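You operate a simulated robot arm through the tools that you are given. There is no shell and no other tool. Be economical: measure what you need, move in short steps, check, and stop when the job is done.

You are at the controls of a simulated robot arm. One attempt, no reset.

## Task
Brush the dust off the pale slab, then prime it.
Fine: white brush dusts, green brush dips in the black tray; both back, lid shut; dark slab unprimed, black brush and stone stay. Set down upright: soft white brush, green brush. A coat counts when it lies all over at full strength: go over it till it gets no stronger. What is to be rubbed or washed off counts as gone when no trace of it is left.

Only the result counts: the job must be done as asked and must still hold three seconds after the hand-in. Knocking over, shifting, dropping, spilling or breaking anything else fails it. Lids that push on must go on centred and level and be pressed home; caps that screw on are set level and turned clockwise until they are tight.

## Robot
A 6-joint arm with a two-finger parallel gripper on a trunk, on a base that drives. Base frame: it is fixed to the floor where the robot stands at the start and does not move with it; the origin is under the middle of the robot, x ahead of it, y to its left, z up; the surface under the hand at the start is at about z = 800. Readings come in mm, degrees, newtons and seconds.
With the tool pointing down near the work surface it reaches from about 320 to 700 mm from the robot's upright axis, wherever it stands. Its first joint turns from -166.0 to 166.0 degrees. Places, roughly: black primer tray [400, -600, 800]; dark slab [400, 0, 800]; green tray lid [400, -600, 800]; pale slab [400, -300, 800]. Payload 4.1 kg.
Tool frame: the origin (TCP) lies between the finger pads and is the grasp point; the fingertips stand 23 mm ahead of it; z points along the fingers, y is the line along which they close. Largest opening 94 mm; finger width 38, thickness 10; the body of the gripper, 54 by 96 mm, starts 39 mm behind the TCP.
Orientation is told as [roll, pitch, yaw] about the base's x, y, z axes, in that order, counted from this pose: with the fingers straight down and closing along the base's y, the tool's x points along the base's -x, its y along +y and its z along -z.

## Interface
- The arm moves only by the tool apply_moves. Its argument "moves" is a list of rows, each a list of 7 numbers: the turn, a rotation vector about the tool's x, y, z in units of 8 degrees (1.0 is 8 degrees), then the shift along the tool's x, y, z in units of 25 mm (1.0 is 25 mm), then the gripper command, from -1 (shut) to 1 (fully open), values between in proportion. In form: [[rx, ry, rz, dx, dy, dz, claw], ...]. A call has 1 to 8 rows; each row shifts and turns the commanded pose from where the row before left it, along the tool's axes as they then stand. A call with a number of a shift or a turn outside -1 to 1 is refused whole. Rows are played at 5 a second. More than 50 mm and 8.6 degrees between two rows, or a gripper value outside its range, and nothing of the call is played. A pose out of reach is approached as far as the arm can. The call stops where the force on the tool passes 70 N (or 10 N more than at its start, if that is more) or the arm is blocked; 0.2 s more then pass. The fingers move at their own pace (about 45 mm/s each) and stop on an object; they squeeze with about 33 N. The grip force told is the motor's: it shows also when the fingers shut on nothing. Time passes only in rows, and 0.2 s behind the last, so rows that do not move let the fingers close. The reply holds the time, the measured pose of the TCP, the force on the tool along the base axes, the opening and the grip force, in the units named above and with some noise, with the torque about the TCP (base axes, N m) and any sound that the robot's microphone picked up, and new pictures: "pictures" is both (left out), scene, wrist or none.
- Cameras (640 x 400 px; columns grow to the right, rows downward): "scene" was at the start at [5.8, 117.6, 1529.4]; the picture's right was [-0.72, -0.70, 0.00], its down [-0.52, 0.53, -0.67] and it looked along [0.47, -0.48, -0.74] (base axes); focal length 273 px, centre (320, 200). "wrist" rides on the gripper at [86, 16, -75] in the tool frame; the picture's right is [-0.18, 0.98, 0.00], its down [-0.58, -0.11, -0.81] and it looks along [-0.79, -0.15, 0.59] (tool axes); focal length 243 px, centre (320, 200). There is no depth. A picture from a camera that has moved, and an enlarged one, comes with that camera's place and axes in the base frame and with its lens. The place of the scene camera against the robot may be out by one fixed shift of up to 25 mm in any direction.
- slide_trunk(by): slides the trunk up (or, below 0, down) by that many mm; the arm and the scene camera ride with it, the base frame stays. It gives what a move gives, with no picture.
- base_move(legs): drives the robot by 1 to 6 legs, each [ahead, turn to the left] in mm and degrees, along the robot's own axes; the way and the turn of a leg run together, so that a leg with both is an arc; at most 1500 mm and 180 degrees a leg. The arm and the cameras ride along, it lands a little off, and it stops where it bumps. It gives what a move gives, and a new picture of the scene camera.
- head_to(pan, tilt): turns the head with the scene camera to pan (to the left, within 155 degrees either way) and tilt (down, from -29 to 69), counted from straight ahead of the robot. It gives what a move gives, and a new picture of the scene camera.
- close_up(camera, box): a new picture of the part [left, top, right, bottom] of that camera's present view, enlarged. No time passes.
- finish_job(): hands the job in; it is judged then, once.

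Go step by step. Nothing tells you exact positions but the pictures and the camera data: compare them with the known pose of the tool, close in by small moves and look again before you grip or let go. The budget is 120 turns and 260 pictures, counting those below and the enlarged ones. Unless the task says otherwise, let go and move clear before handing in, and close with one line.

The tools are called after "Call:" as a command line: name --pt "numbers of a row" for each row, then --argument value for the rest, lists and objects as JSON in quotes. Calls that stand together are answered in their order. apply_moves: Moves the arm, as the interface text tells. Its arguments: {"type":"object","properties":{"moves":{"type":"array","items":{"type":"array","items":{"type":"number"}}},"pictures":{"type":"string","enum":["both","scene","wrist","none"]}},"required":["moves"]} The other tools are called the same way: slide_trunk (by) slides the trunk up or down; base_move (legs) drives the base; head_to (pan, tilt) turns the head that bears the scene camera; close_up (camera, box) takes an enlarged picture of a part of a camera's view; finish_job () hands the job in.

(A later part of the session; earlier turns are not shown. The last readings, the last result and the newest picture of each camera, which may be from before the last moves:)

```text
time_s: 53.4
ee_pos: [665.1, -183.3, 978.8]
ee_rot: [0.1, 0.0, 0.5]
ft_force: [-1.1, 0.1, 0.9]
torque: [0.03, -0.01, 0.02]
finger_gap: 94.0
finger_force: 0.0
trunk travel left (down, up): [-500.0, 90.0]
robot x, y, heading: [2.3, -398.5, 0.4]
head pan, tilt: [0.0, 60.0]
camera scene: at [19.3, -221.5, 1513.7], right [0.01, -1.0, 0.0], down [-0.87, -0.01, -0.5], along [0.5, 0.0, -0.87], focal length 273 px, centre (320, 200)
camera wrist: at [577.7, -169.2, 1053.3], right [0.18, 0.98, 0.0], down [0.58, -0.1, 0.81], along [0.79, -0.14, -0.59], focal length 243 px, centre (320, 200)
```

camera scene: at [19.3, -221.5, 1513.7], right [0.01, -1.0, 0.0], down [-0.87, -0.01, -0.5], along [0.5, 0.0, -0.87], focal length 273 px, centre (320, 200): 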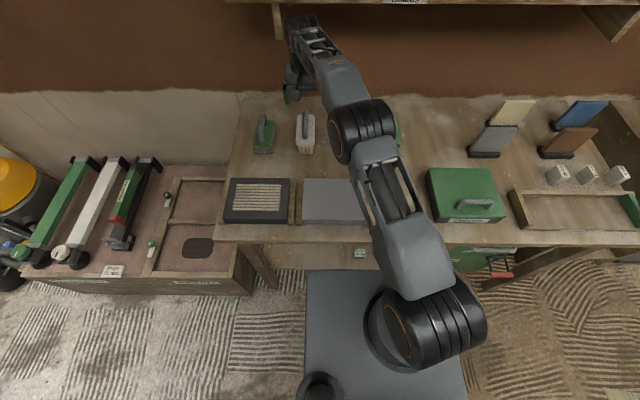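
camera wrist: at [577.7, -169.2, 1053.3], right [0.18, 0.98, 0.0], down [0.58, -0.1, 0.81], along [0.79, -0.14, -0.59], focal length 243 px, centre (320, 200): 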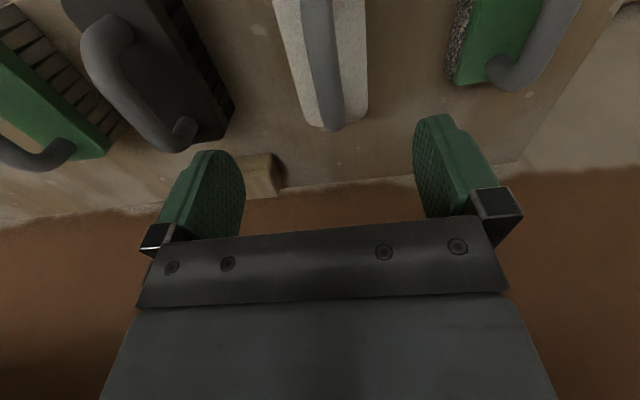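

White brush is back and upright. Next I'll move over toward the primer tray to measure the lid and its handle.

Call:
apply_moves --pt "0 0 0 1 0 -0.8 1" --pt "0 0 0 1 -1 -0.8 1" --pt "0 0 0 1 -1 -0.8 1" --pt "0 0 0 1 -1 -0.8 1" --pt "0 0 0 1 -1 0 1" --pt "0 0 0 1 -1 0 1" --pt "0 0 0 1 -1 0 1" --pt "0 0 0 1 -1 0 1" --pictures "none"

Call:
apply_moves --pt "0 0 0 1 -1 0 1" --pt "0 0 0 1 -1 0 1" --pt "0 0 0 1 -1 0 1" --pt "0 0 0 1 -1 0 1" --pt "0 0 0 1 -1 0 1" --pt "0 0 0 1 -1 0 1" --pt "0 0 0 0 -1 0 1" --pt "0 0 0 0 -1 0 1" --pictures "both"

Call:
close_up --camera "scene" --box '[380, 70, 640, 232]'

```text
time_s: 55.2
ee_pos: [465.6, -362.0, 1057.0]
ee_rot: [0.1, 0.1, 0.4]
ft_force: [0.2, -1.2, 1.0]
torque: [0.01, 0.0, 0.04]
finger_gap: 94.2
finger_force: 0.1
trunk travel left (down, up): [-500.0, 90.0]
robot x, y, heading: [6.4, -395.6, 0.8]
head pan, tilt: [0.0, 60.0]
```

```text
time_s: 57.0
ee_pos: [317.3, -560.6, 1058.4]
ee_rot: [-0.1, 0.0, 0.4]
ft_force: [0.0, -0.1, -0.3]
torque: [-0.01, 0.0, 0.01]
finger_gap: 94.0
finger_force: 0.1
trunk travel left (down, up): [-500.0, 90.0]
robot x, y, heading: [1.6, -391.5, 0.4]
head pan, tilt: [0.0, 60.0]
camera scene: at [19.7, -221.9, 1513.7], right [0.01, -1.0, 0.0], down [-0.87, -0.01, -0.5], along [0.5, 0.0, -0.87], focal length 273 px, centre (320, 200)
camera wrist: at [230.2, -546.4, 1132.6], right [0.18, 0.98, 0.0], down [0.58, -0.1, 0.81], along [0.79, -0.14, -0.59], focal length 243 px, centre (320, 200)
```

scene: 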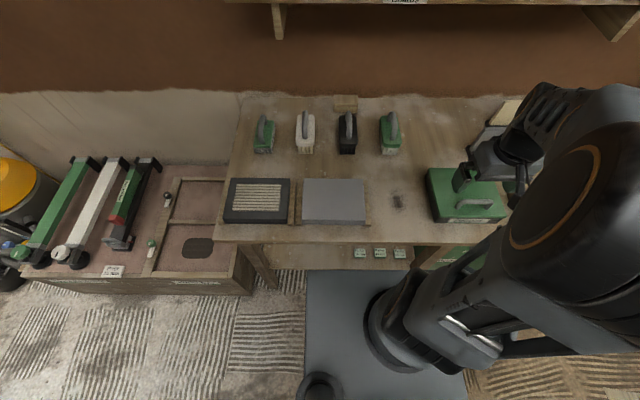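
wrist: 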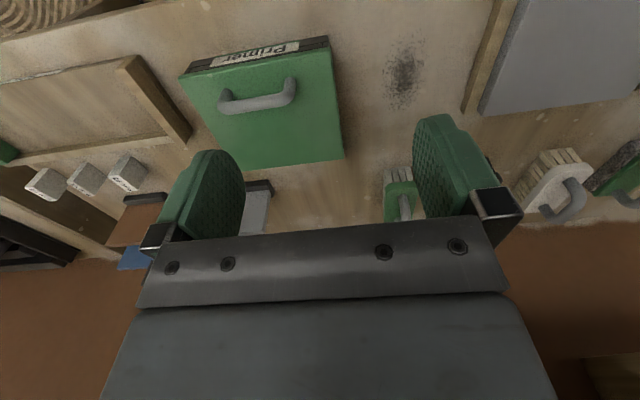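

```text
2.46 times, centred on (510, 151) of scene
camera zoom: at [19.7, -221.9, 1513.7], right [0.01, -1.0, 0.0], down [-0.87, -0.01, -0.5], along [0.5, 0.0, -0.87], focal length 673 px, centre (-148, 321)
```

zoom: 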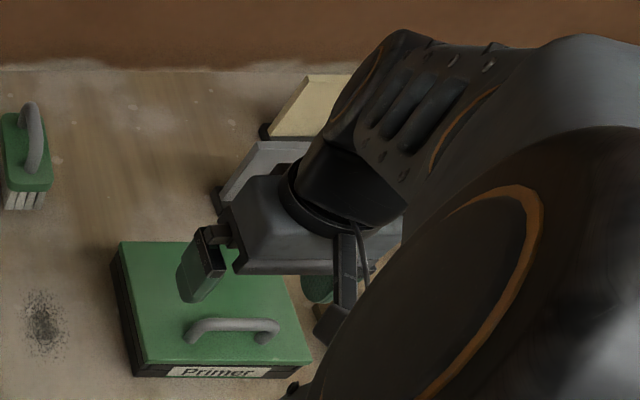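

The lid's handle sits well toward its front edge, which suggests a hinge at the back. I'll enlarge to check.

Call:
close_up --camera "wrist" --box '[160, 20, 370, 190]'

Call:
close_up --camera "scene" --box '[415, 150, 525, 230]'

```text
2.35 times, centred on (265, 105) of wrist
camera zoom: at [230.2, -546.4, 1132.6], right [0.18, 0.98, 0.0], down [0.58, -0.1, 0.81], along [0.79, -0.14, -0.59], focal length 571 px, centre (449, 424)
```

zoom: 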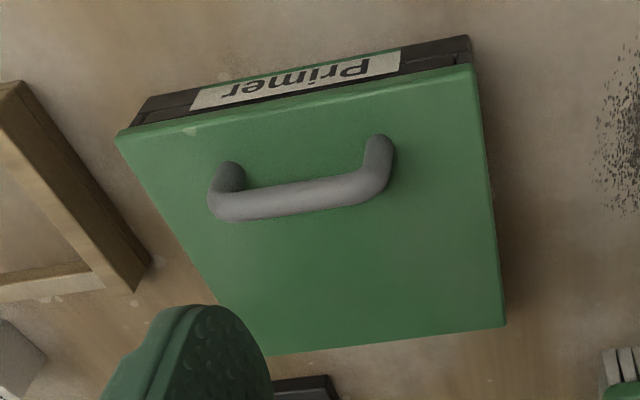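

```text
5.00 times, centred on (470, 190) of scene
camera zoom: at [19.7, -221.9, 1513.7], right [0.01, -1.0, 0.0], down [-0.87, -0.01, -0.5], along [0.5, 0.0, -0.87], focal length 1367 px, centre (-430, 250)
```

zoom: 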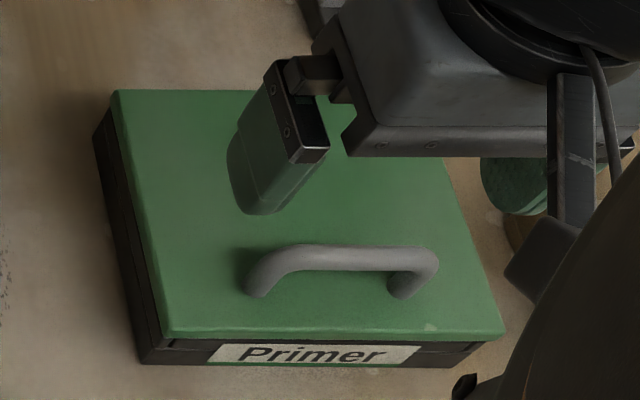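

It's likely a hinged lid with the grip bar along y at about (376,-647). I'll turn the hand 90° so the fingers close across the bar.

Call:
apply_moves --pt "0 0 1 0 0 0 1" --pt "0 0 1 0 0 0 1" --pt "0 0 1 0 0 0 1" --pt "0 0 1 0 0 0 1" --pt "0 0 1 0 0 0 1" --pt "0 0 1 0 0 0 1" --pt "0 0 1 0 0 0 1" --pt "0 0 1 0 0 0 1" --pictures "none"

Call:
apply_moves --pt "0 0 1 0 0 0 1" --pt "0 0 1 0 0 0 1" --pt "0 0 1 0 0 0 1" --pt "0 0 0.3 0 0 0 1" --pt "0 0 0 -1 0.6 0.4 1" --pt "0 0 0 -1 0.6 0.4 1" --pt "0 0 0 -0.6 0.6 0.4 1" --pt "0 0 0 0 0.5 0.4 1" --pictures "both"

```text
time_s: 58.8
ee_pos: [317.5, -560.5, 1058.3]
ee_rot: [0.1, 0.0, -63.8]
ft_force: [0.4, 0.0, 1.4]
torque: [-0.02, 0.02, 0.0]
finger_gap: 94.3
finger_force: 0.1
trunk travel left (down, up): [-500.0, 90.0]
robot x, y, heading: [3.6, -397.5, 0.7]
head pan, tilt: [0.0, 60.0]
```

```text
time_s: 60.6
ee_pos: [376.7, -624.1, 1018.9]
ee_rot: [0.0, 0.0, -90.0]
ft_force: [-0.7, -0.6, -0.3]
torque: [0.01, 0.01, 0.0]
finger_gap: 94.1
finger_force: 0.0
trunk travel left (down, up): [-500.0, 90.0]
robot x, y, heading: [2.6, -398.6, 0.3]
head pan, tilt: [0.0, 60.0]
camera scene: at [19.5, -221.8, 1513.7], right [0.01, -1.0, 0.0], down [-0.87, -0.01, -0.5], along [0.5, 0.0, -0.87], focal length 273 px, centre (320, 200)
camera wrist: at [392.2, -540.0, 1091.9], right [0.98, -0.18, 0.0], down [-0.11, -0.58, 0.81], along [-0.15, -0.79, -0.59], focal length 243 px, centre (320, 200)
```

scene: 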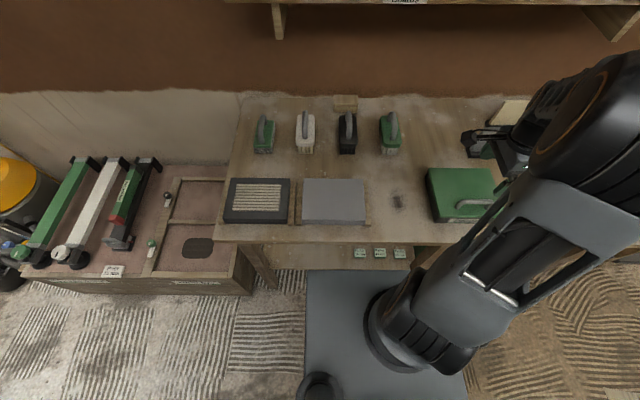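
wrist: 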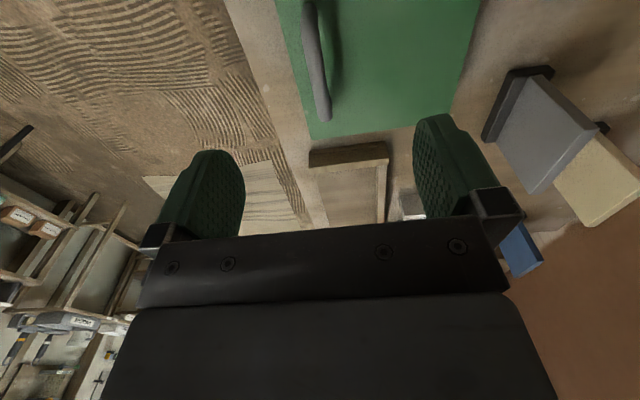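

The bar's middle is at about (370,-643). I'll centre over it and lower.

Call:
apply_moves --pt "0 0 0 -0.4 -0.14 0.8 1" --pt "0 0 0 -0.36 -0.1 0.8 1" --pt "0 0 0 0 0 0.8 1" --pt "0 0 0 0 0 0.8 1" --pt "0 0 0 0 0 0.6 1" --pictures "both"

Call:
close_up --camera "scene" --box '[415, 130, 545, 230]'

```text
time_s: 61.8
ee_pos: [368.3, -642.7, 924.9]
ee_rot: [0.0, 0.1, -90.0]
ft_force: [-0.6, -0.5, 0.7]
torque: [-0.01, 0.02, -0.02]
finger_gap: 94.1
finger_force: 0.1
trunk travel left (down, up): [-500.0, 90.0]
robot x, y, heading: [5.5, -393.7, 0.2]
head pan, tilt: [0.0, 60.0]
camera scene: at [19.5, -221.8, 1513.7], right [0.01, -1.0, 0.0], down [-0.87, -0.01, -0.5], along [0.5, 0.0, -0.87], focal length 273 px, centre (320, 200)
camera wrist: at [385.5, -558.9, 997.8], right [0.98, -0.18, 0.0], down [-0.11, -0.58, 0.81], along [-0.15, -0.79, -0.59], focal length 243 px, centre (320, 200)
```

scene: 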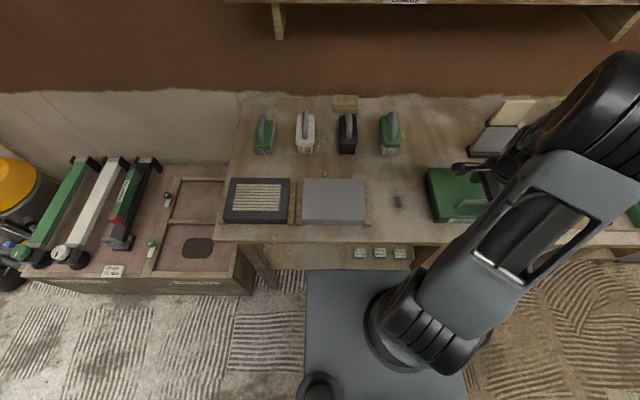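
wrist: 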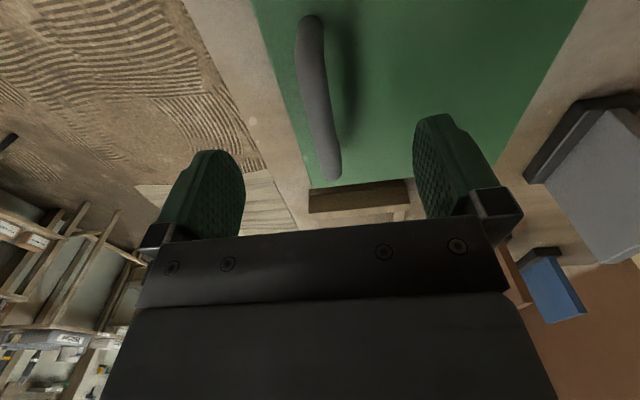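

```text
4.00 times, centred on (480, 180) of scene
camera zoom: at [19.5, -221.8, 1513.7], right [0.01, -1.0, 0.0], down [-0.87, -0.01, -0.5], along [0.5, 0.0, -0.87], focal length 1093 px, centre (-320, 280)
```

zoom: 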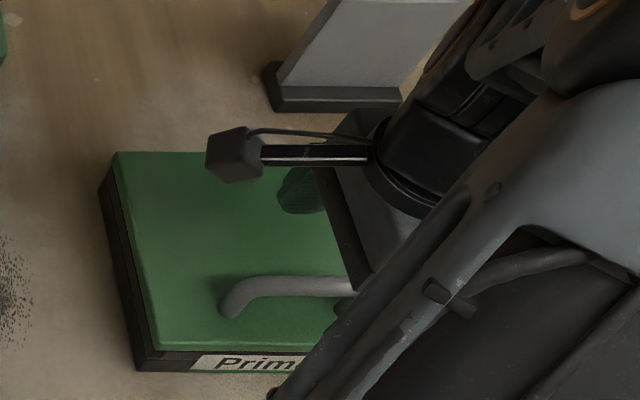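

The bar is centred between the fingers. I'll lower 50 mm in steps and close on it.

Call:
apply_moves --pt "0 0 0 0 0 0.8 1" --pt "0 0 0 0 0 0.6 1" --pt "0 0 0 0 0 0.5 1" --pictures "wrist"

```text
time_s: 62.6
ee_pos: [369.5, -644.0, 876.6]
ee_rot: [0.0, 0.0, -90.1]
ft_force: [0.5, -0.6, -0.4]
torque: [0.01, -0.04, 0.01]
finger_gap: 94.0
finger_force: 0.0
trunk travel left (down, up): [-500.0, 90.0]
robot x, y, heading: [4.4, -393.5, 0.4]
head pan, tilt: [0.0, 60.0]
camera wrist: at [385.5, -559.2, 950.6], right [0.98, -0.18, 0.0], down [-0.11, -0.58, 0.81], along [-0.15, -0.79, -0.59], focal length 243 px, centre (320, 200)
```

wrist: 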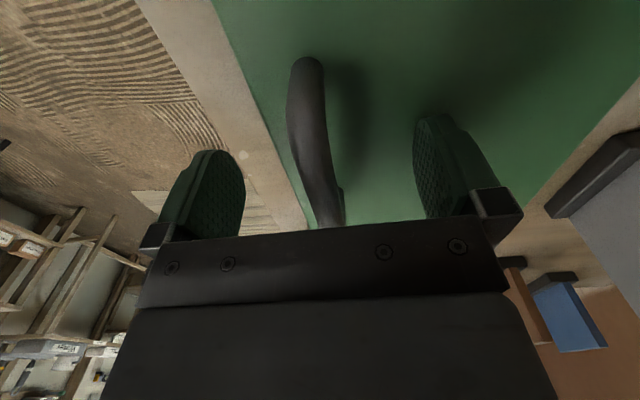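

Call:
apply_moves --pt "0 0 0 0 0 0 0" --pt "0 0 0 0 0 0 -1" --pt "0 0 0 0 0 0 -1" --pt "0 0 0 0 0 0 -1" --pt "0 0 0 0 0 0 -1" --pt "0 0 0 0 0 0 -1" --pictures "wrist"

Call:
apply_moves --pt "0 0 0 0 0 -0.1 -1" --pt "0 0 0 0 0 -0.15 -1" --pt "0 0 0 0 0 -0.15 -1" --pt "0 0 0 0 0 0 -1" --pictures "both"

Call:
close_up --camera "scene" --box '[415, 130, 545, 230]'

```text
time_s: 64.0
ee_pos: [371.4, -643.8, 877.3]
ee_rot: [0.1, -0.1, -90.0]
ft_force: [11.3, -0.5, -0.2]
torque: [-0.23, 0.04, -0.55]
finger_gap: 13.1
finger_force: 44.6
trunk travel left (down, up): [-500.0, 90.0]
robot x, y, heading: [2.6, -394.1, 0.4]
head pan, tilt: [0.0, 60.0]
camera wrist: at [387.1, -559.2, 950.6], right [0.98, -0.18, 0.0], down [-0.11, -0.58, 0.81], along [-0.15, -0.79, -0.59], focal length 243 px, centre (320, 200)
```

wrist: 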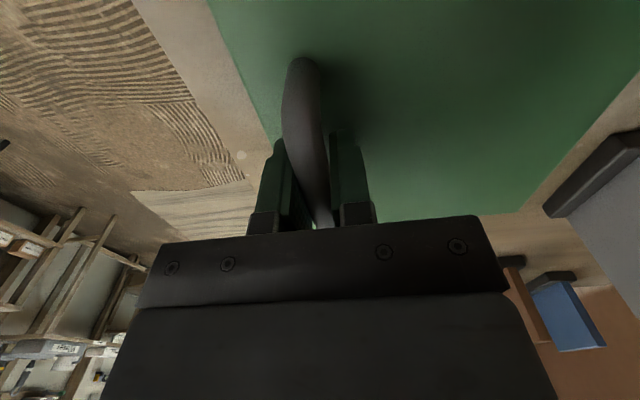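

```text
time_s: 65.0
ee_pos: [373.7, -642.9, 886.3]
ee_rot: [0.0, 0.0, -90.0]
ft_force: [37.6, 5.9, -14.0]
torque: [-0.05, 0.24, -0.84]
finger_gap: 13.2
finger_force: 45.0
trunk travel left (down, up): [-500.0, 90.0]
robot x, y, heading: [10.0, -395.3, 0.7]
head pan, tilt: [0.0, 60.0]
camera scene: at [24.7, -221.5, 1513.6], right [0.01, -1.0, 0.0], down [-0.87, -0.01, -0.5], along [0.5, 0.0, -0.87], focal length 273 px, centre (320, 200)
camera wrist: at [390.0, -559.2, 959.3], right [0.98, -0.18, 0.0], down [-0.11, -0.58, 0.81], along [-0.15, -0.79, -0.59], focal length 243 px, centre (320, 200)
```

scene: 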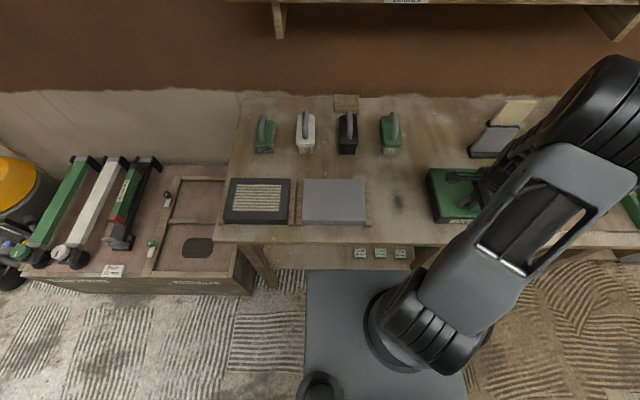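
wrist: 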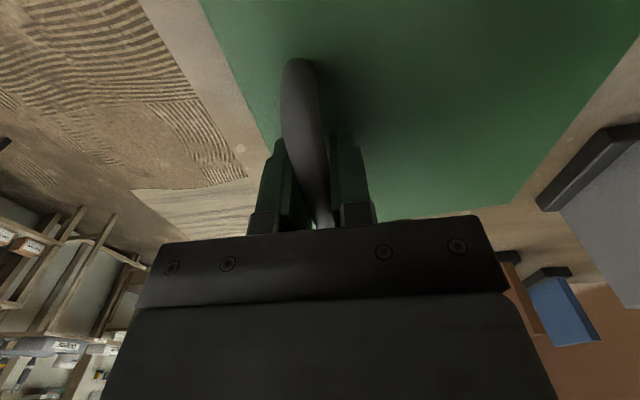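

```text
4.00 times, centred on (480, 180) of scene
camera zoom: at [24.7, -221.5, 1513.6], right [0.01, -1.0, 0.0], down [-0.87, -0.01, -0.5], along [0.5, 0.0, -0.87], focal length 1093 px, centre (-320, 280)
```

zoom: 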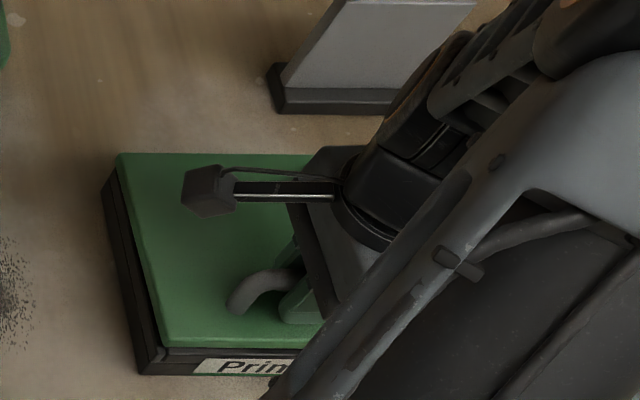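

The +x reaction shows the lid is hinged at the back, so the bar must follow an arc. I'll ease forward first and check the force.

Call:
apply_moves --pt "0 0 0 0 0.2 0 -1" --pt "0 0 0 0 0 0 -1" --pictures "none"

```text
time_s: 65.6
ee_pos: [374.9, -643.0, 885.3]
ee_rot: [-0.1, 0.0, -90.0]
ft_force: [12.9, 5.5, -6.4]
torque: [-0.6, 0.21, -0.66]
finger_gap: 13.3
finger_force: 45.2
trunk travel left (down, up): [-500.0, 90.0]
robot x, y, heading: [4.6, -399.5, 0.6]
head pan, tilt: [0.0, 60.0]
```

Force dropped. I'll follow the arc about the rear hinge (≈x 513, z 825) in small steps, watching the force.

Call:
apply_moves --pt "0 0 0 0 0.1 0 -1" --pt "0 0 0 0 0.19 -0.37 -1" --pt "0 0 0 0 0.2 -0.36 -1" --pt "0 0 0 0 0 0 -1" --pictures "none"

Call:
close_up --camera "scene" --box '[415, 110, 545, 230]'

```text
time_s: 66.6
ee_pos: [382.6, -644.6, 905.5]
ee_rot: [0.1, 0.1, -90.1]
ft_force: [-24.5, -0.8, 11.1]
torque: [0.33, 0.04, -1.03]
finger_gap: 13.4
finger_force: 45.0
trunk travel left (down, up): [-500.0, 90.0]
robot x, y, heading: [3.0, -394.0, 0.4]
head pan, tilt: [0.0, 60.0]
```

```text
3.33 times, centred on (480, 170) of scene
camera zoom: at [15.8, -221.4, 1513.9], right [0.01, -1.0, 0.0], down [-0.86, 0.0, -0.5], along [0.5, 0.0, -0.86], focal length 911 px, centre (-213, 300)
```

zoom: 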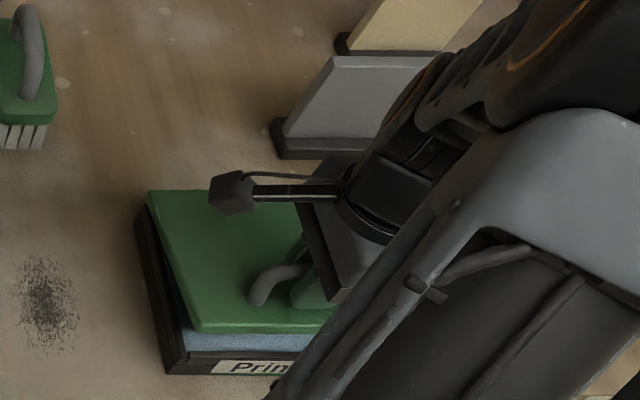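

The lid is opening, showing the primer below. I'm slightly too far ahead, so I'll correct back and continue on a steeper arc.

Call:
apply_moves --pt "0 0 0 0 -0.16 0 -1" --pt "0 0 0 0 0.13 -0.37 -1" --pt "0 0 0 0 0.14 -0.37 -1" --pt "0 0 0 0 0 0 -1" --pictures "none"

Call:
apply_moves --pt "0 0 0 0 0.19 -0.35 -1" --pt "0 0 0 0 0.2 -0.34 -1" --pt "0 0 0 0 0 0 -1" --pictures "none"

```text
time_s: 67.6
ee_pos: [392.5, -644.4, 921.4]
ee_rot: [0.1, -0.1, -90.0]
ft_force: [17.9, 0.9, -14.7]
torque: [-1.17, 0.14, -1.39]
finger_gap: 13.4
finger_force: 44.7
trunk travel left (down, up): [-500.0, 90.0]
robot x, y, heading: [3.1, -396.6, 0.7]
head pan, tilt: [0.0, 60.0]
```

```text
time_s: 68.4
ee_pos: [403.7, -643.8, 938.2]
ee_rot: [-0.2, 0.0, -90.0]
ft_force: [37.8, 4.7, -37.2]
torque: [-0.26, 0.27, -1.74]
finger_gap: 13.9
finger_force: 44.6
trunk travel left (down, up): [-500.0, 90.0]
robot x, y, heading: [3.7, -395.3, 0.4]
head pan, tilt: [0.0, 60.0]
```

The tension points to a hinge near (513,828) with radius ~149. I'll step inward and along the arc.

Call:
apply_moves --pt "0 0 0 0 0.2 0.15 -1" --pt "0 0 0 0 0.3 -0.3 -1" --pt "0 0 0 0 0.32 -0.25 -1" --pt "0 0 0 0 0 0 -1" --pictures "none"

Call:
close_up --camera "scene" --box '[415, 80, 575, 230]'

```text
time_s: 69.4
ee_pos: [419.0, -643.0, 951.4]
ee_rot: [-0.1, 0.0, -90.1]
ft_force: [-7.4, 0.2, 7.0]
torque: [-0.04, 0.12, -1.75]
finger_gap: 13.5
finger_force: 45.3
trunk travel left (down, up): [-500.0, 90.0]
robot x, y, heading: [2.0, -396.8, 0.1]
head pan, tilt: [0.0, 60.0]
```

```text
2.67 times, centred on (495, 155) of scene
camera zoom: at [18.2, -221.3, 1513.9], right [0.0, -1.0, 0.0], down [-0.87, 0.0, -0.5], along [0.5, 0.0, -0.87], focal length 729 px, centre (-147, 320)
```

zoom: 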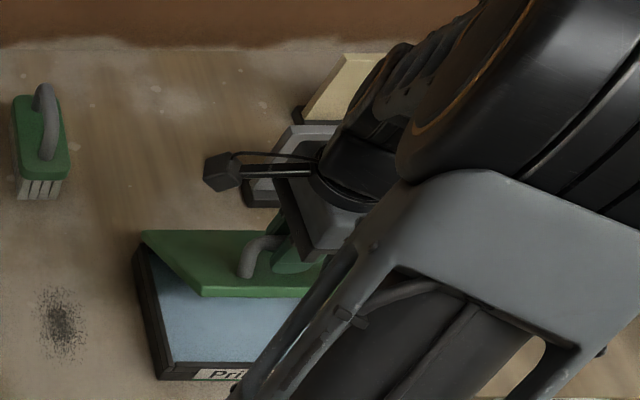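

The lid is about 45° open and forces are low. I'll continue along the refined arc (hinge ≈520,835), tilting the hand slightly toward the wall.

Call:
apply_moves --pt "0.5 0 0 0 0.34 -0.26 -1" --pt "0 0 0 0 0.33 -0.28 -1" --pt "0 0 0 0 0.36 -0.24 -1" --pt "0 0 0 0 0.36 -0.23 -1" --pt "0 0 0 0 0 0 -1" --pictures "none"

```text
time_s: 70.6
ee_pos: [456.0, -645.5, 973.7]
ee_rot: [-4.0, 0.0, -90.1]
ft_force: [1.2, -4.3, -4.9]
torque: [-0.93, 0.13, -1.64]
finger_gap: 13.8
finger_force: 44.2
trunk travel left (down, up): [-500.0, 90.0]
robot x, y, heading: [3.7, -391.9, 0.5]
head pan, tilt: [0.0, 60.0]
```

Call:
apply_moves --pt "0.5 0 0 0 0.39 -0.18 -1" --pt "0 0 0 0 0.375 -0.206 -1" --pt "0.5 0 0 0 0.4 -0.153 -1" --pt "0 0 0 0 0.387 -0.18 -1" --pt "0 0 0 0 0 0 -1" --pictures "none"

Call:
close_up --camera "scene" --box '[415, 50, 625, 230]'

```text
time_s: 71.8
ee_pos: [497.6, -644.7, 984.4]
ee_rot: [-12.1, 0.1, -90.1]
ft_force: [0.5, -1.2, -12.4]
torque: [-1.07, 0.13, -1.52]
finger_gap: 13.8
finger_force: 45.6
trunk travel left (down, up): [-500.0, 90.0]
robot x, y, heading: [4.5, -395.3, 0.3]
head pan, tilt: [0.0, 60.0]
```

```text
2.22 times, centred on (520, 140) of scene
camera zoom: at [20.3, -222.2, 1513.7], right [0.01, -1.0, 0.0], down [-0.87, -0.01, -0.5], along [0.5, 0.0, -0.87], focal length 607 px, centre (-124, 333)
```

zoom: 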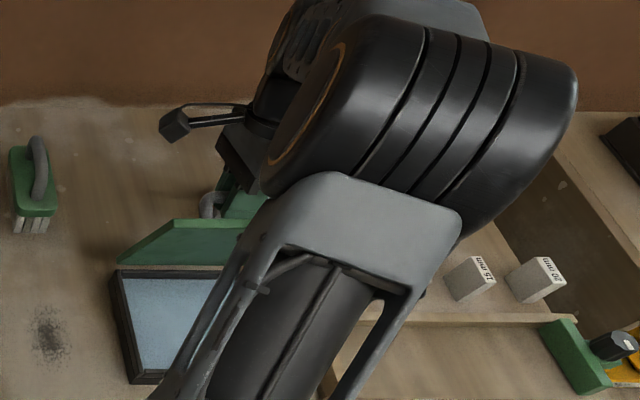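

θ≈65°, moving well. I'll continue over vertical, carefully.

Call:
apply_moves --pt "0 0 0 0 0.41 -0.08 -1" --pt "0 0 0 0 0.41 -0.08 -1" --pt "0 0 0 0 0.42 -0.065 -1" --pt "0 0 0 0 0.42 -0.065 -1" --pt "0 0 0 0 0 0 -1" --pictures "wrist"

Call:
close_up --camera "scene" --box '[415, 50, 625, 230]'

```text
time_s: 73.0
ee_pos: [538.1, -644.0, 985.0]
ee_rot: [-12.0, 0.0, -90.2]
ft_force: [-0.8, -3.6, -0.7]
torque: [-1.26, 0.13, -1.45]
finger_gap: 13.9
finger_force: 45.2
trunk travel left (down, up): [-500.0, 90.0]
robot x, y, heading: [3.8, -395.0, 0.2]
head pan, tilt: [0.0, 60.0]
camera wrist: at [569.3, -560.1, 1052.6], right [0.96, -0.19, -0.2], down [0.06, -0.58, 0.81], along [-0.27, -0.79, -0.55], focal length 243 px, centre (320, 200)
```

wrist: 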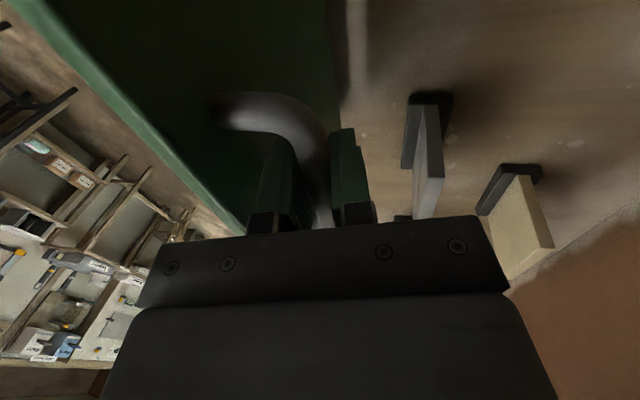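

```text
2.22 times, centred on (520, 140) of scene
camera zoom: at [19.5, -222.1, 1513.8], right [0.01, -1.0, 0.0], down [-0.87, -0.01, -0.5], along [0.5, 0.0, -0.87], focal length 607 px, centre (-124, 333)
```

zoom: 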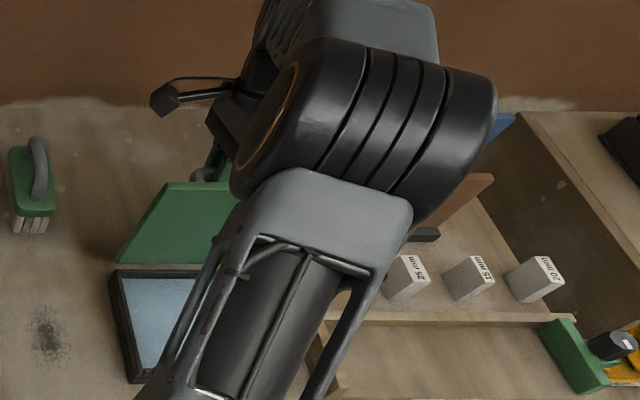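

Call:
apply_moves --pt "0 0 0 0 0.43 -0.01 -1" --pt "0 0 0 0 0.43 -0.01 -1" --pt "0 0 0 0 0.42 0.05 -1" --pt "0 0 0 0 0 0 -1" --pictures "wrist"

Call:
close_up --camera "scene" --box '[415, 50, 625, 230]'

```text
time_s: 74.0
ee_pos: [569.6, -644.4, 975.3]
ee_rot: [-12.0, 0.1, -90.1]
ft_force: [-4.1, -1.6, -7.7]
torque: [-0.99, 0.05, -1.56]
finger_gap: 13.9
finger_force: 45.0
trunk travel left (down, up): [-500.0, 90.0]
robot x, y, heading: [3.2, -397.3, 0.6]
head pan, tilt: [0.0, 60.0]
camera wrist: at [601.0, -560.3, 1044.2], right [0.96, -0.19, -0.21], down [0.06, -0.58, 0.81], along [-0.27, -0.79, -0.55], focal length 243 px, centre (320, 200)
```

wrist: 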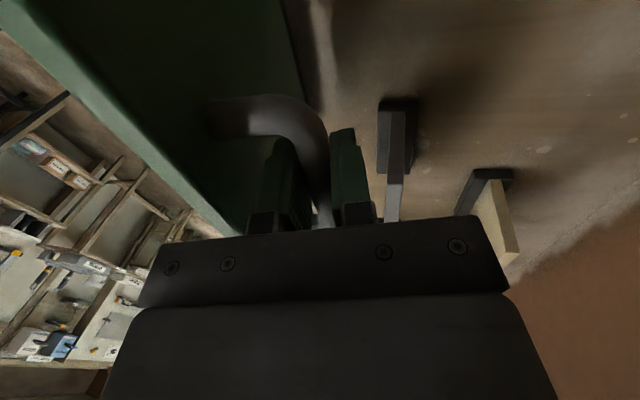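

```text
2.22 times, centred on (520, 140) of scene
camera zoom: at [19.6, -222.2, 1513.7], right [0.01, -1.0, 0.0], down [-0.87, -0.01, -0.5], along [0.5, 0.0, -0.87], focal length 607 px, centre (-124, 333)
```

zoom: 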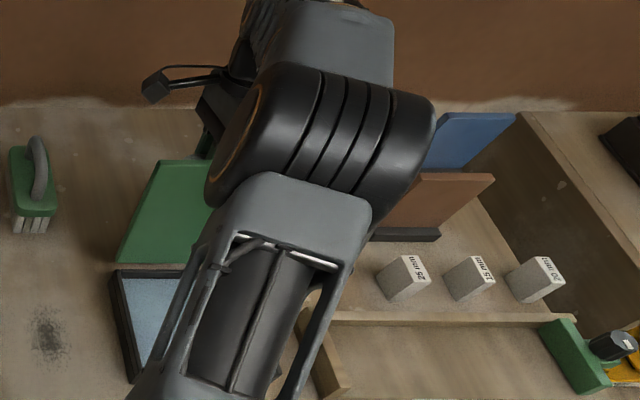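

About vertical now. A bit further to make it lean open or meet its stop.

Call:
apply_moves --pt "0 0 0 0 0.49 0.07 -1" --pt "0 0 0 0 0.49 0.1 -1" --pt "0 0 0 0 0 0 -1" --pictures "wrist"

Call:
close_up --camera "scene" --box '[415, 50, 625, 230]'

```text
time_s: 74.6
ee_pos: [578.5, -645.1, 972.4]
ee_rot: [-13.4, 0.2, -90.8]
ft_force: [-36.2, 11.1, 18.3]
torque: [-0.94, 0.27, -1.48]
finger_gap: 13.2
finger_force: 45.1
trunk travel left (down, up): [-500.0, 90.0]
robot x, y, heading: [0.3, -393.8, 0.2]
head pan, tilt: [0.0, 60.0]
stopped in row 3: the force on the tool passed its limit at 76 N (the readings are from after the stop); the commanded pose is now the measured one
camera wrist: at [611.1, -561.0, 1040.4], right [0.95, -0.19, -0.23], down [0.07, -0.58, 0.81], along [-0.29, -0.79, -0.54], focal length 243 px, centre (320, 200)
```

wrist: 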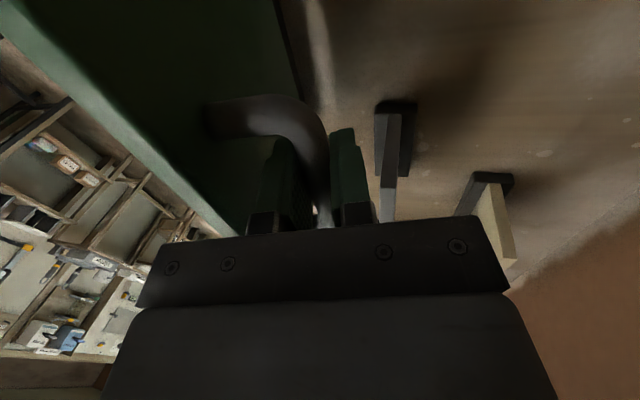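

```text
2.22 times, centred on (520, 140) of scene
camera zoom: at [11.5, -218.6, 1514.0], right [0.0, -1.0, 0.0], down [-0.86, 0.0, -0.5], along [0.5, 0.0, -0.86], focal length 607 px, centre (-124, 333)
```

zoom: 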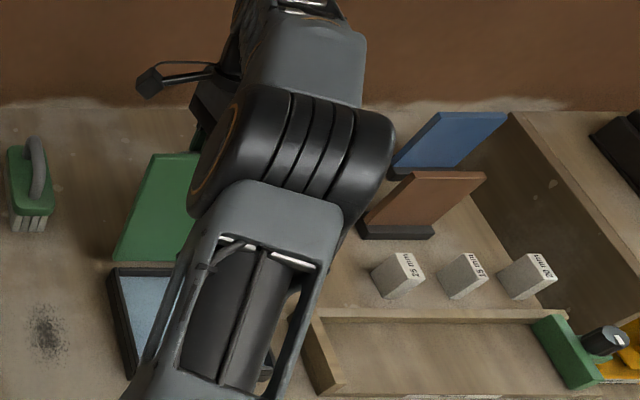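

The lid reached its stop, slightly past vertical. I'll ease back a few mm and open the fingers just a little, to see if the lid stays.

Call:
apply_moves --pt "0 0 0 0 -0.16 0 -1" --pt "0 0 0 0 0 0 -1" --pt "0 0 0 0 0 0 -0.5" --pt "0 0 0 0 0 0 -0.5" --pictures "wrist"

```text
time_s: 75.6
ee_pos: [580.1, -645.8, 967.7]
ee_rot: [-13.2, 0.3, -90.3]
ft_force: [-6.4, 0.2, -1.0]
torque: [0.04, -0.05, -0.13]
finger_gap: 26.3
finger_force: 2.7
trunk travel left (down, up): [-500.0, 90.0]
robot x, y, heading: [4.2, -397.8, 0.2]
head pan, tilt: [0.0, 60.0]
camera wrist: at [613.8, -560.9, 1036.1], right [0.96, -0.19, -0.23], down [0.08, -0.59, 0.81], along [-0.28, -0.79, -0.55], focal length 243 px, centre (320, 200)
```

wrist: 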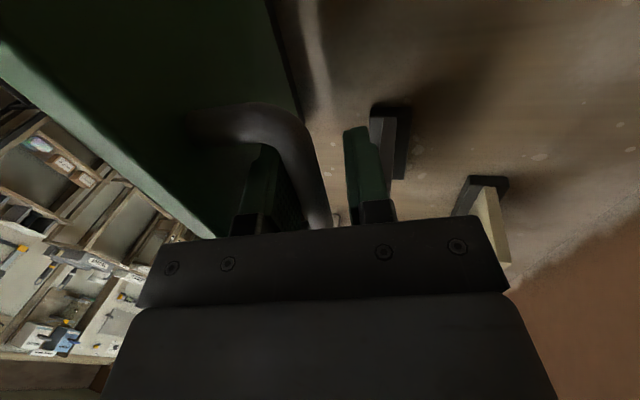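

Call:
apply_moves --pt "0 0 0 0 -0.2 0 -0.5" --pt "0 0 0 0 0 0 -0.5" --pictures "wrist"

```text
time_s: 76.2
ee_pos: [576.9, -644.8, 969.4]
ee_rot: [-13.3, 0.3, -90.4]
ft_force: [-0.2, 0.6, -1.4]
torque: [0.02, -0.01, 0.02]
finger_gap: 23.4
finger_force: 0.1
trunk travel left (down, up): [-500.0, 90.0]
robot x, y, heading: [4.1, -396.8, 0.2]
head pan, tilt: [0.0, 60.0]
camera wrist: at [609.2, -561.4, 1037.1], right [0.96, -0.19, -0.23], down [0.08, -0.59, 0.81], along [-0.29, -0.79, -0.55], focal length 243 px, centre (320, 200)
```

wrist: 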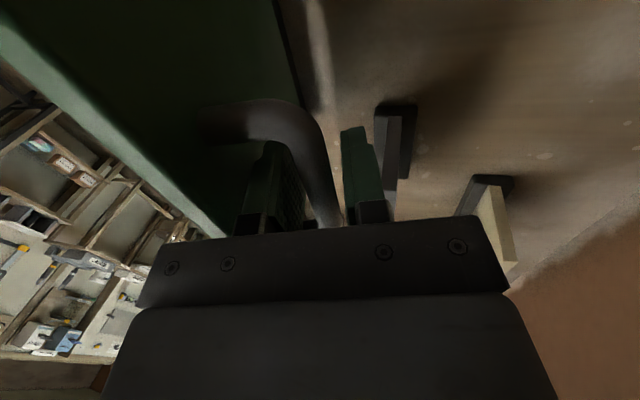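

No force and the lid stands by itself. I'll withdraw upward along the tool axis.

Call:
apply_moves --pt "0 0 0 0 0 -0.4 -0.5" --pt "0 0 0 0 0 -0.6 -0.5" --pt "0 0 0 0 0 -0.8 -0.5" --pt "0 0 0 0 0 -0.8 -0.5" --pt "0 0 0 0 0 -0.8 -0.5" --pictures "both"

```text
time_s: 77.4
ee_pos: [595.8, -647.4, 1052.4]
ee_rot: [-13.3, 0.4, -90.4]
ft_force: [-0.8, 0.3, 1.1]
torque: [-0.01, -0.02, -0.01]
finger_gap: 23.4
finger_force: 0.1
trunk travel left (down, up): [-500.0, 90.0]
robot x, y, heading: [2.9, -395.0, 0.1]
head pan, tilt: [0.0, 60.0]
camera scene: at [19.1, -221.7, 1513.7], right [0.0, -1.0, 0.0], down [-0.87, 0.0, -0.5], along [0.5, 0.0, -0.87], focal length 273 px, centre (320, 200)
camera wrist: at [629.1, -563.0, 1120.2], right [0.96, -0.19, -0.23], down [0.08, -0.59, 0.81], along [-0.29, -0.79, -0.55], focal length 243 px, centre (320, 200)
```

scene: 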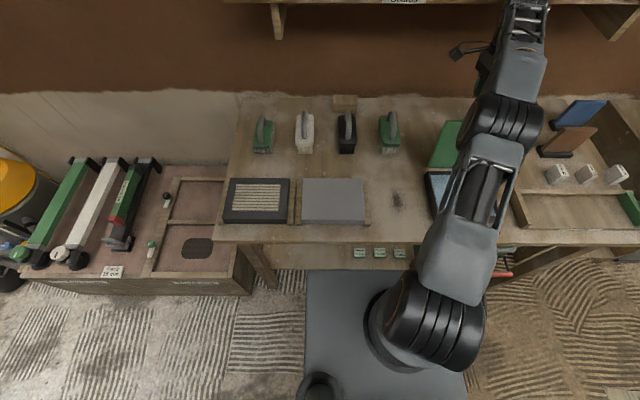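
wrist: 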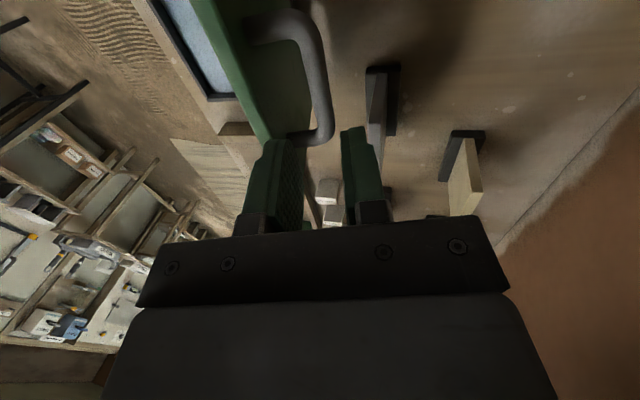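

The lid stays open and the tray is exposed. I'll rise, level the hand, back away from the wall and turn it straight again.

Call:
apply_moves --pt "-0.83 0 0 0 0 -1 -0.5" --pt "-0.83 0 0 0 0 -0.6 -0.5" --pt "0 0 0 0.8 -1 0 0" --pt "0 0 0 0.8 -1 0 0" --pt "0 0 0 1 -1 0 0" --pt "0 0 0 1 0 0 0.5" --pt "0 0 0 1 0 0 0.5" --pt "0 0 0 1 0 0 0.5" --pictures "none"

Call:
apply_moves --pt "0 0 -1 0 0 0 0.5" --pt "0 0 -1 0 0 0 0.5" --pt "0 0 -1 0 0 0 0.5" --pt "0 0 -1 0 0 0 0.5" --pt "0 0 -1 0 0 0 0.5" --pt "0 0 -1 0 0 0 0.5" --pt "0 0 -1 0 0 0 0.5" --pt "0 0 -1 0 0 0 0.5" --pictures "none"

Call:
apply_moves --pt "0 0 -1 0 0 0 0.5" --pt "0 0 -1 0 0 0 0.5" --pt "0 0 -1 0 0 0 1" --pt "0 0 -0.3 0 0 0 1" --pictures "both"

```text
time_s: 79.2
ee_pos: [528.9, -507.9, 1091.1]
ee_rot: [0.0, 0.3, -90.4]
ft_force: [0.6, -0.1, -0.1]
torque: [-0.01, -0.02, 0.01]
finger_gap: 70.4
finger_force: 0.0
trunk travel left (down, up): [-500.0, 90.0]
robot x, y, heading: [3.8, -393.5, -0.0]
head pan, tilt: [0.0, 60.0]
```

```text
time_s: 81.0
ee_pos: [529.1, -507.2, 1090.9]
ee_rot: [0.2, 0.1, -26.4]
ft_force: [-0.2, 0.1, -0.4]
torque: [0.01, 0.01, 0.0]
finger_gap: 70.3
finger_force: 0.1
trunk travel left (down, up): [-500.0, 90.0]
robot x, y, heading: [4.1, -393.0, 0.2]
head pan, tilt: [0.0, 60.0]
```

```text
time_s: 82.0
ee_pos: [528.9, -505.7, 1091.9]
ee_rot: [0.3, 0.0, 0.1]
ft_force: [-0.4, 0.8, 0.7]
torque: [0.0, -0.02, -0.02]
finger_gap: 94.1
finger_force: 0.0
trunk travel left (down, up): [-500.0, 90.0]
robot x, y, heading: [3.6, -397.7, 0.3]
head pan, tilt: [0.0, 60.0]
camera scene: at [19.0, -221.6, 1513.7], right [0.0, -1.0, 0.0], down [-0.87, 0.0, -0.5], along [0.5, 0.0, -0.87], focal length 273 px, centre (320, 200)
camera wrist: at [441.9, -492.7, 1165.2], right [0.18, 0.98, 0.0], down [0.58, -0.11, 0.81], along [0.79, -0.14, -0.59], focal length 243 px, centre (320, 200)
```

scene: 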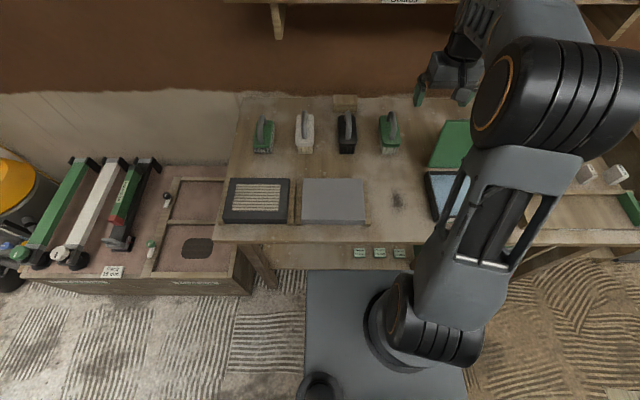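
wrist: 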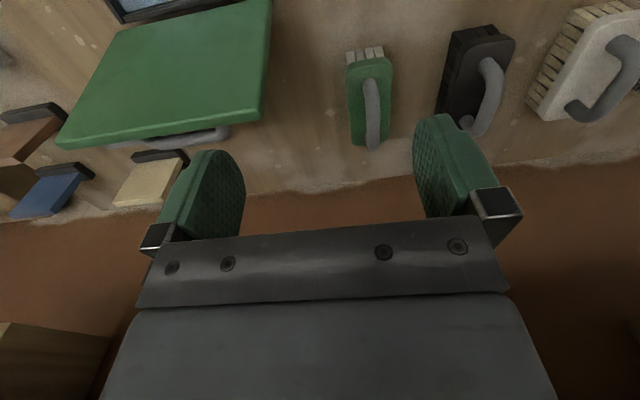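

Now the green brush: its handle centre should be near (666,-457). I'll move above it.

Call:
apply_moves --pt "0 0 0 -0.6 0.4 0.8 1" --pt "0 0 0 -0.9 0.4 0.9 1" --pt "0 0 0 -1 0.4 0.9 1" --pt "0 0 0 -1 0.4 0.9 1" --pt "0 0 0 -1 0.35 0.9 1" --pt "0 0 0 -1 0 0.8 1" --pictures "wrist"

```text
time_s: 83.4
ee_pos: [666.3, -455.7, 961.7]
ee_rot: [0.3, 0.0, 0.1]
ft_force: [0.6, 0.1, 0.8]
torque: [0.01, -0.01, 0.01]
finger_gap: 93.8
finger_force: 0.1
trunk travel left (down, up): [-500.0, 90.0]
robot x, y, heading: [5.0, -393.0, 0.4]
head pan, tilt: [0.0, 60.0]
camera wrist: at [579.6, -441.8, 1036.6], right [0.18, 0.98, 0.0], down [0.58, -0.11, 0.81], along [0.79, -0.15, -0.59], focal length 243 px, centre (320, 200)
```

wrist: 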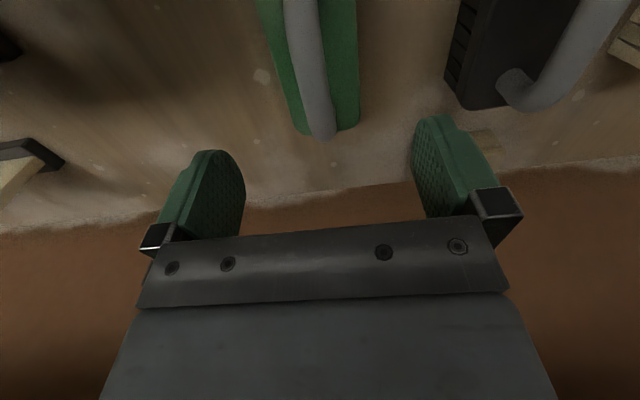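

The handle centre is nearer y −464. I'll shift 8 mm right and lower partway.

Call:
apply_moves --pt "0 0 0 0 -0.32 0.6 1" --pt "0 0 0 0 0 0.8 1" --pt "0 0 0 0 0 0.7 1" --pictures "wrist"

Call:
close_up --camera "scene" --box '[330, 80, 450, 170]'

```text
time_s: 84.2
ee_pos: [666.3, -464.2, 909.1]
ee_rot: [0.3, 0.0, 0.1]
ft_force: [0.5, -0.3, 0.3]
torque: [-0.01, 0.03, -0.01]
finger_gap: 94.0
finger_force: 0.1
trunk travel left (down, up): [-500.0, 90.0]
robot x, y, heading: [1.5, -396.8, 0.3]
head pan, tilt: [0.0, 60.0]
camera wrist: at [579.1, -451.0, 983.4], right [0.18, 0.98, 0.0], down [0.58, -0.11, 0.81], along [0.79, -0.15, -0.59], focal length 243 px, centre (320, 200)
```

wrist: 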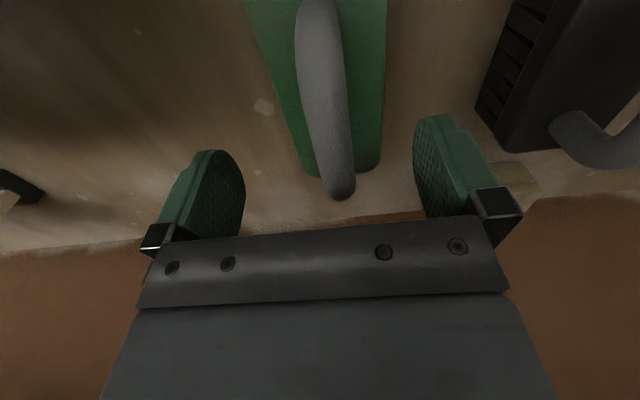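

```text
4.44 times, centred on (390, 125) of scene
camera zoom: at [19.2, -221.5, 1513.7], right [0.0, -1.0, 0.0], down [-0.87, 0.0, -0.5], along [0.5, 0.0, -0.87], focal length 1215 px, centre (9, 533)
```

zoom: 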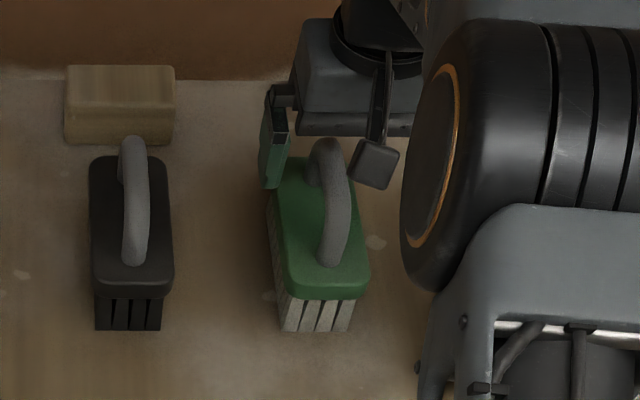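

The handle lies some 3 mm left of centre; I'll correct, lower to z 888 and close.

Call:
apply_moves --pt "0 0 0 0 0.12 0.4 1" --pt "0 0 0 0 0 0.42 1" --pt "0 0 0 0 0 0 0" --pt "0 0 0 0 0 0 -1" --pt "0 0 0 0 0 0 -1" --pt "0 0 0 0 0 0 -1" --pt "0 0 0 0 0 0 -1" --pt "0 0 0 0 0 0 -1" --pictures "wrist"

```text
time_s: 86.0
ee_pos: [666.2, -460.2, 888.0]
ee_rot: [0.3, -0.1, -0.1]
ft_force: [-0.4, -0.1, -0.1]
torque: [0.01, -0.08, 0.01]
finger_gap: 17.1
finger_force: 33.4
trunk travel left (down, up): [-500.0, 90.0]
robot x, y, heading: [2.5, -394.8, 0.5]
head pan, tilt: [0.0, 60.0]
camera wrist: at [578.9, -447.1, 963.1], right [0.18, 0.98, 0.0], down [0.58, -0.11, 0.81], along [0.79, -0.15, -0.59], focal length 243 px, centre (320, 200)
```

wrist: 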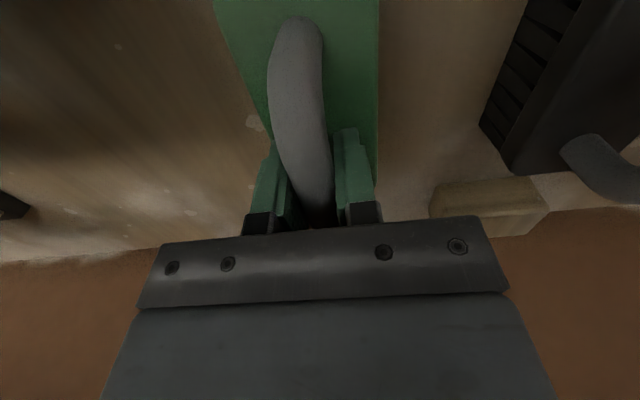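

The green brush is held; home TCP (666,-460,888). I'll lift, retreat and carry it over the open tray.

Call:
apply_moves --pt "0 0 0 0 0 -0.4 -1" --pt "0 0 0 0 0 -0.8 -1" --pt "0 0 0 0 0 -1 -1" --pt "0 0 0 0 0 -1 -1" --pt "0 0 0 1 0 -1 -1" --pt "0 0 0 1 0 -0.6 -1" --pt "0 0 0 1 0 0 -1" --pt "0 0 0 1 0 0 -1" --pictures "none"

Call:
apply_moves --pt "0 0 0 1 0 0 -1" --pt "0 0 0 1 0 0 -1" --pt "0 0 0 1 0 0 -1" --pt "0 0 0 1 0 0 -1" --pt "0 0 0 1 0 0 -1" --pt "0 0 0 0.8 0 0 -1" --pictures "wrist"

Call:
close_up --camera "scene" --box '[370, 90, 530, 230]'

```text
time_s: 87.8
ee_pos: [567.4, -461.6, 1009.2]
ee_rot: [0.3, -0.2, 0.0]
ft_force: [0.2, 0.5, -1.5]
torque: [0.01, 0.01, 0.03]
finger_gap: 17.2
finger_force: 33.7
trunk travel left (down, up): [-500.0, 90.0]
robot x, y, heading: [2.1, -394.9, 0.2]
head pan, tilt: [0.0, 60.0]
```

```text
time_s: 89.2
ee_pos: [421.6, -462.5, 1009.8]
ee_rot: [0.2, -0.1, 0.0]
ft_force: [-0.8, -0.3, -1.6]
torque: [0.02, -0.02, 0.01]
finger_gap: 17.1
finger_force: 32.5
trunk travel left (down, up): [-500.0, 90.0]
robot x, y, heading: [1.2, -395.5, 0.3]
head pan, tilt: [0.0, 60.0]
camera wrist: at [334.7, -447.8, 1083.8], right [0.18, 0.98, 0.0], down [0.58, -0.11, 0.81], along [0.79, -0.15, -0.59], focal length 243 px, centre (320, 200)
```

wrist: 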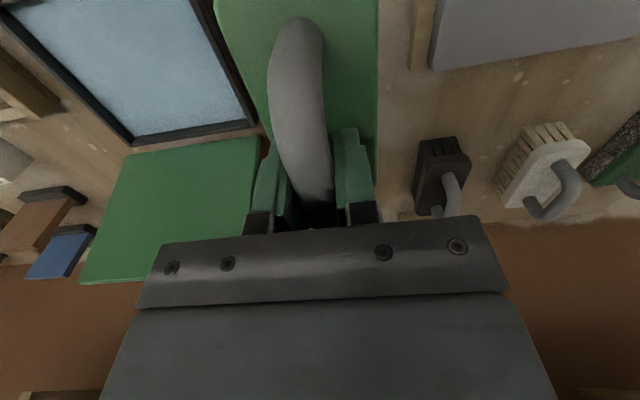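

```text
2.86 times, centred on (450, 160) of scene
camera zoom: at [18.9, -221.6, 1513.7], right [0.0, -1.0, 0.0], down [-0.87, 0.0, -0.5], along [0.5, 0.0, -0.87], focal length 781 px, centre (-51, 314)
```

zoom: 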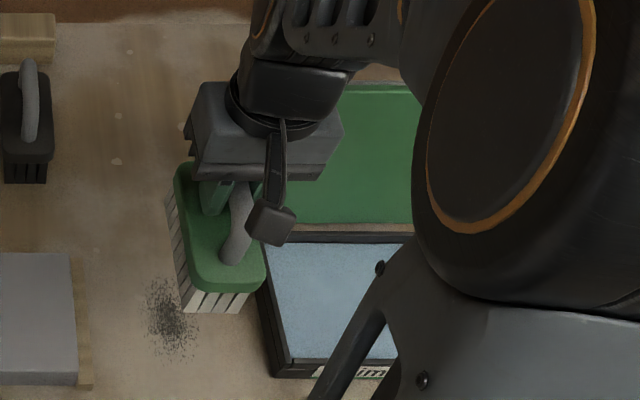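

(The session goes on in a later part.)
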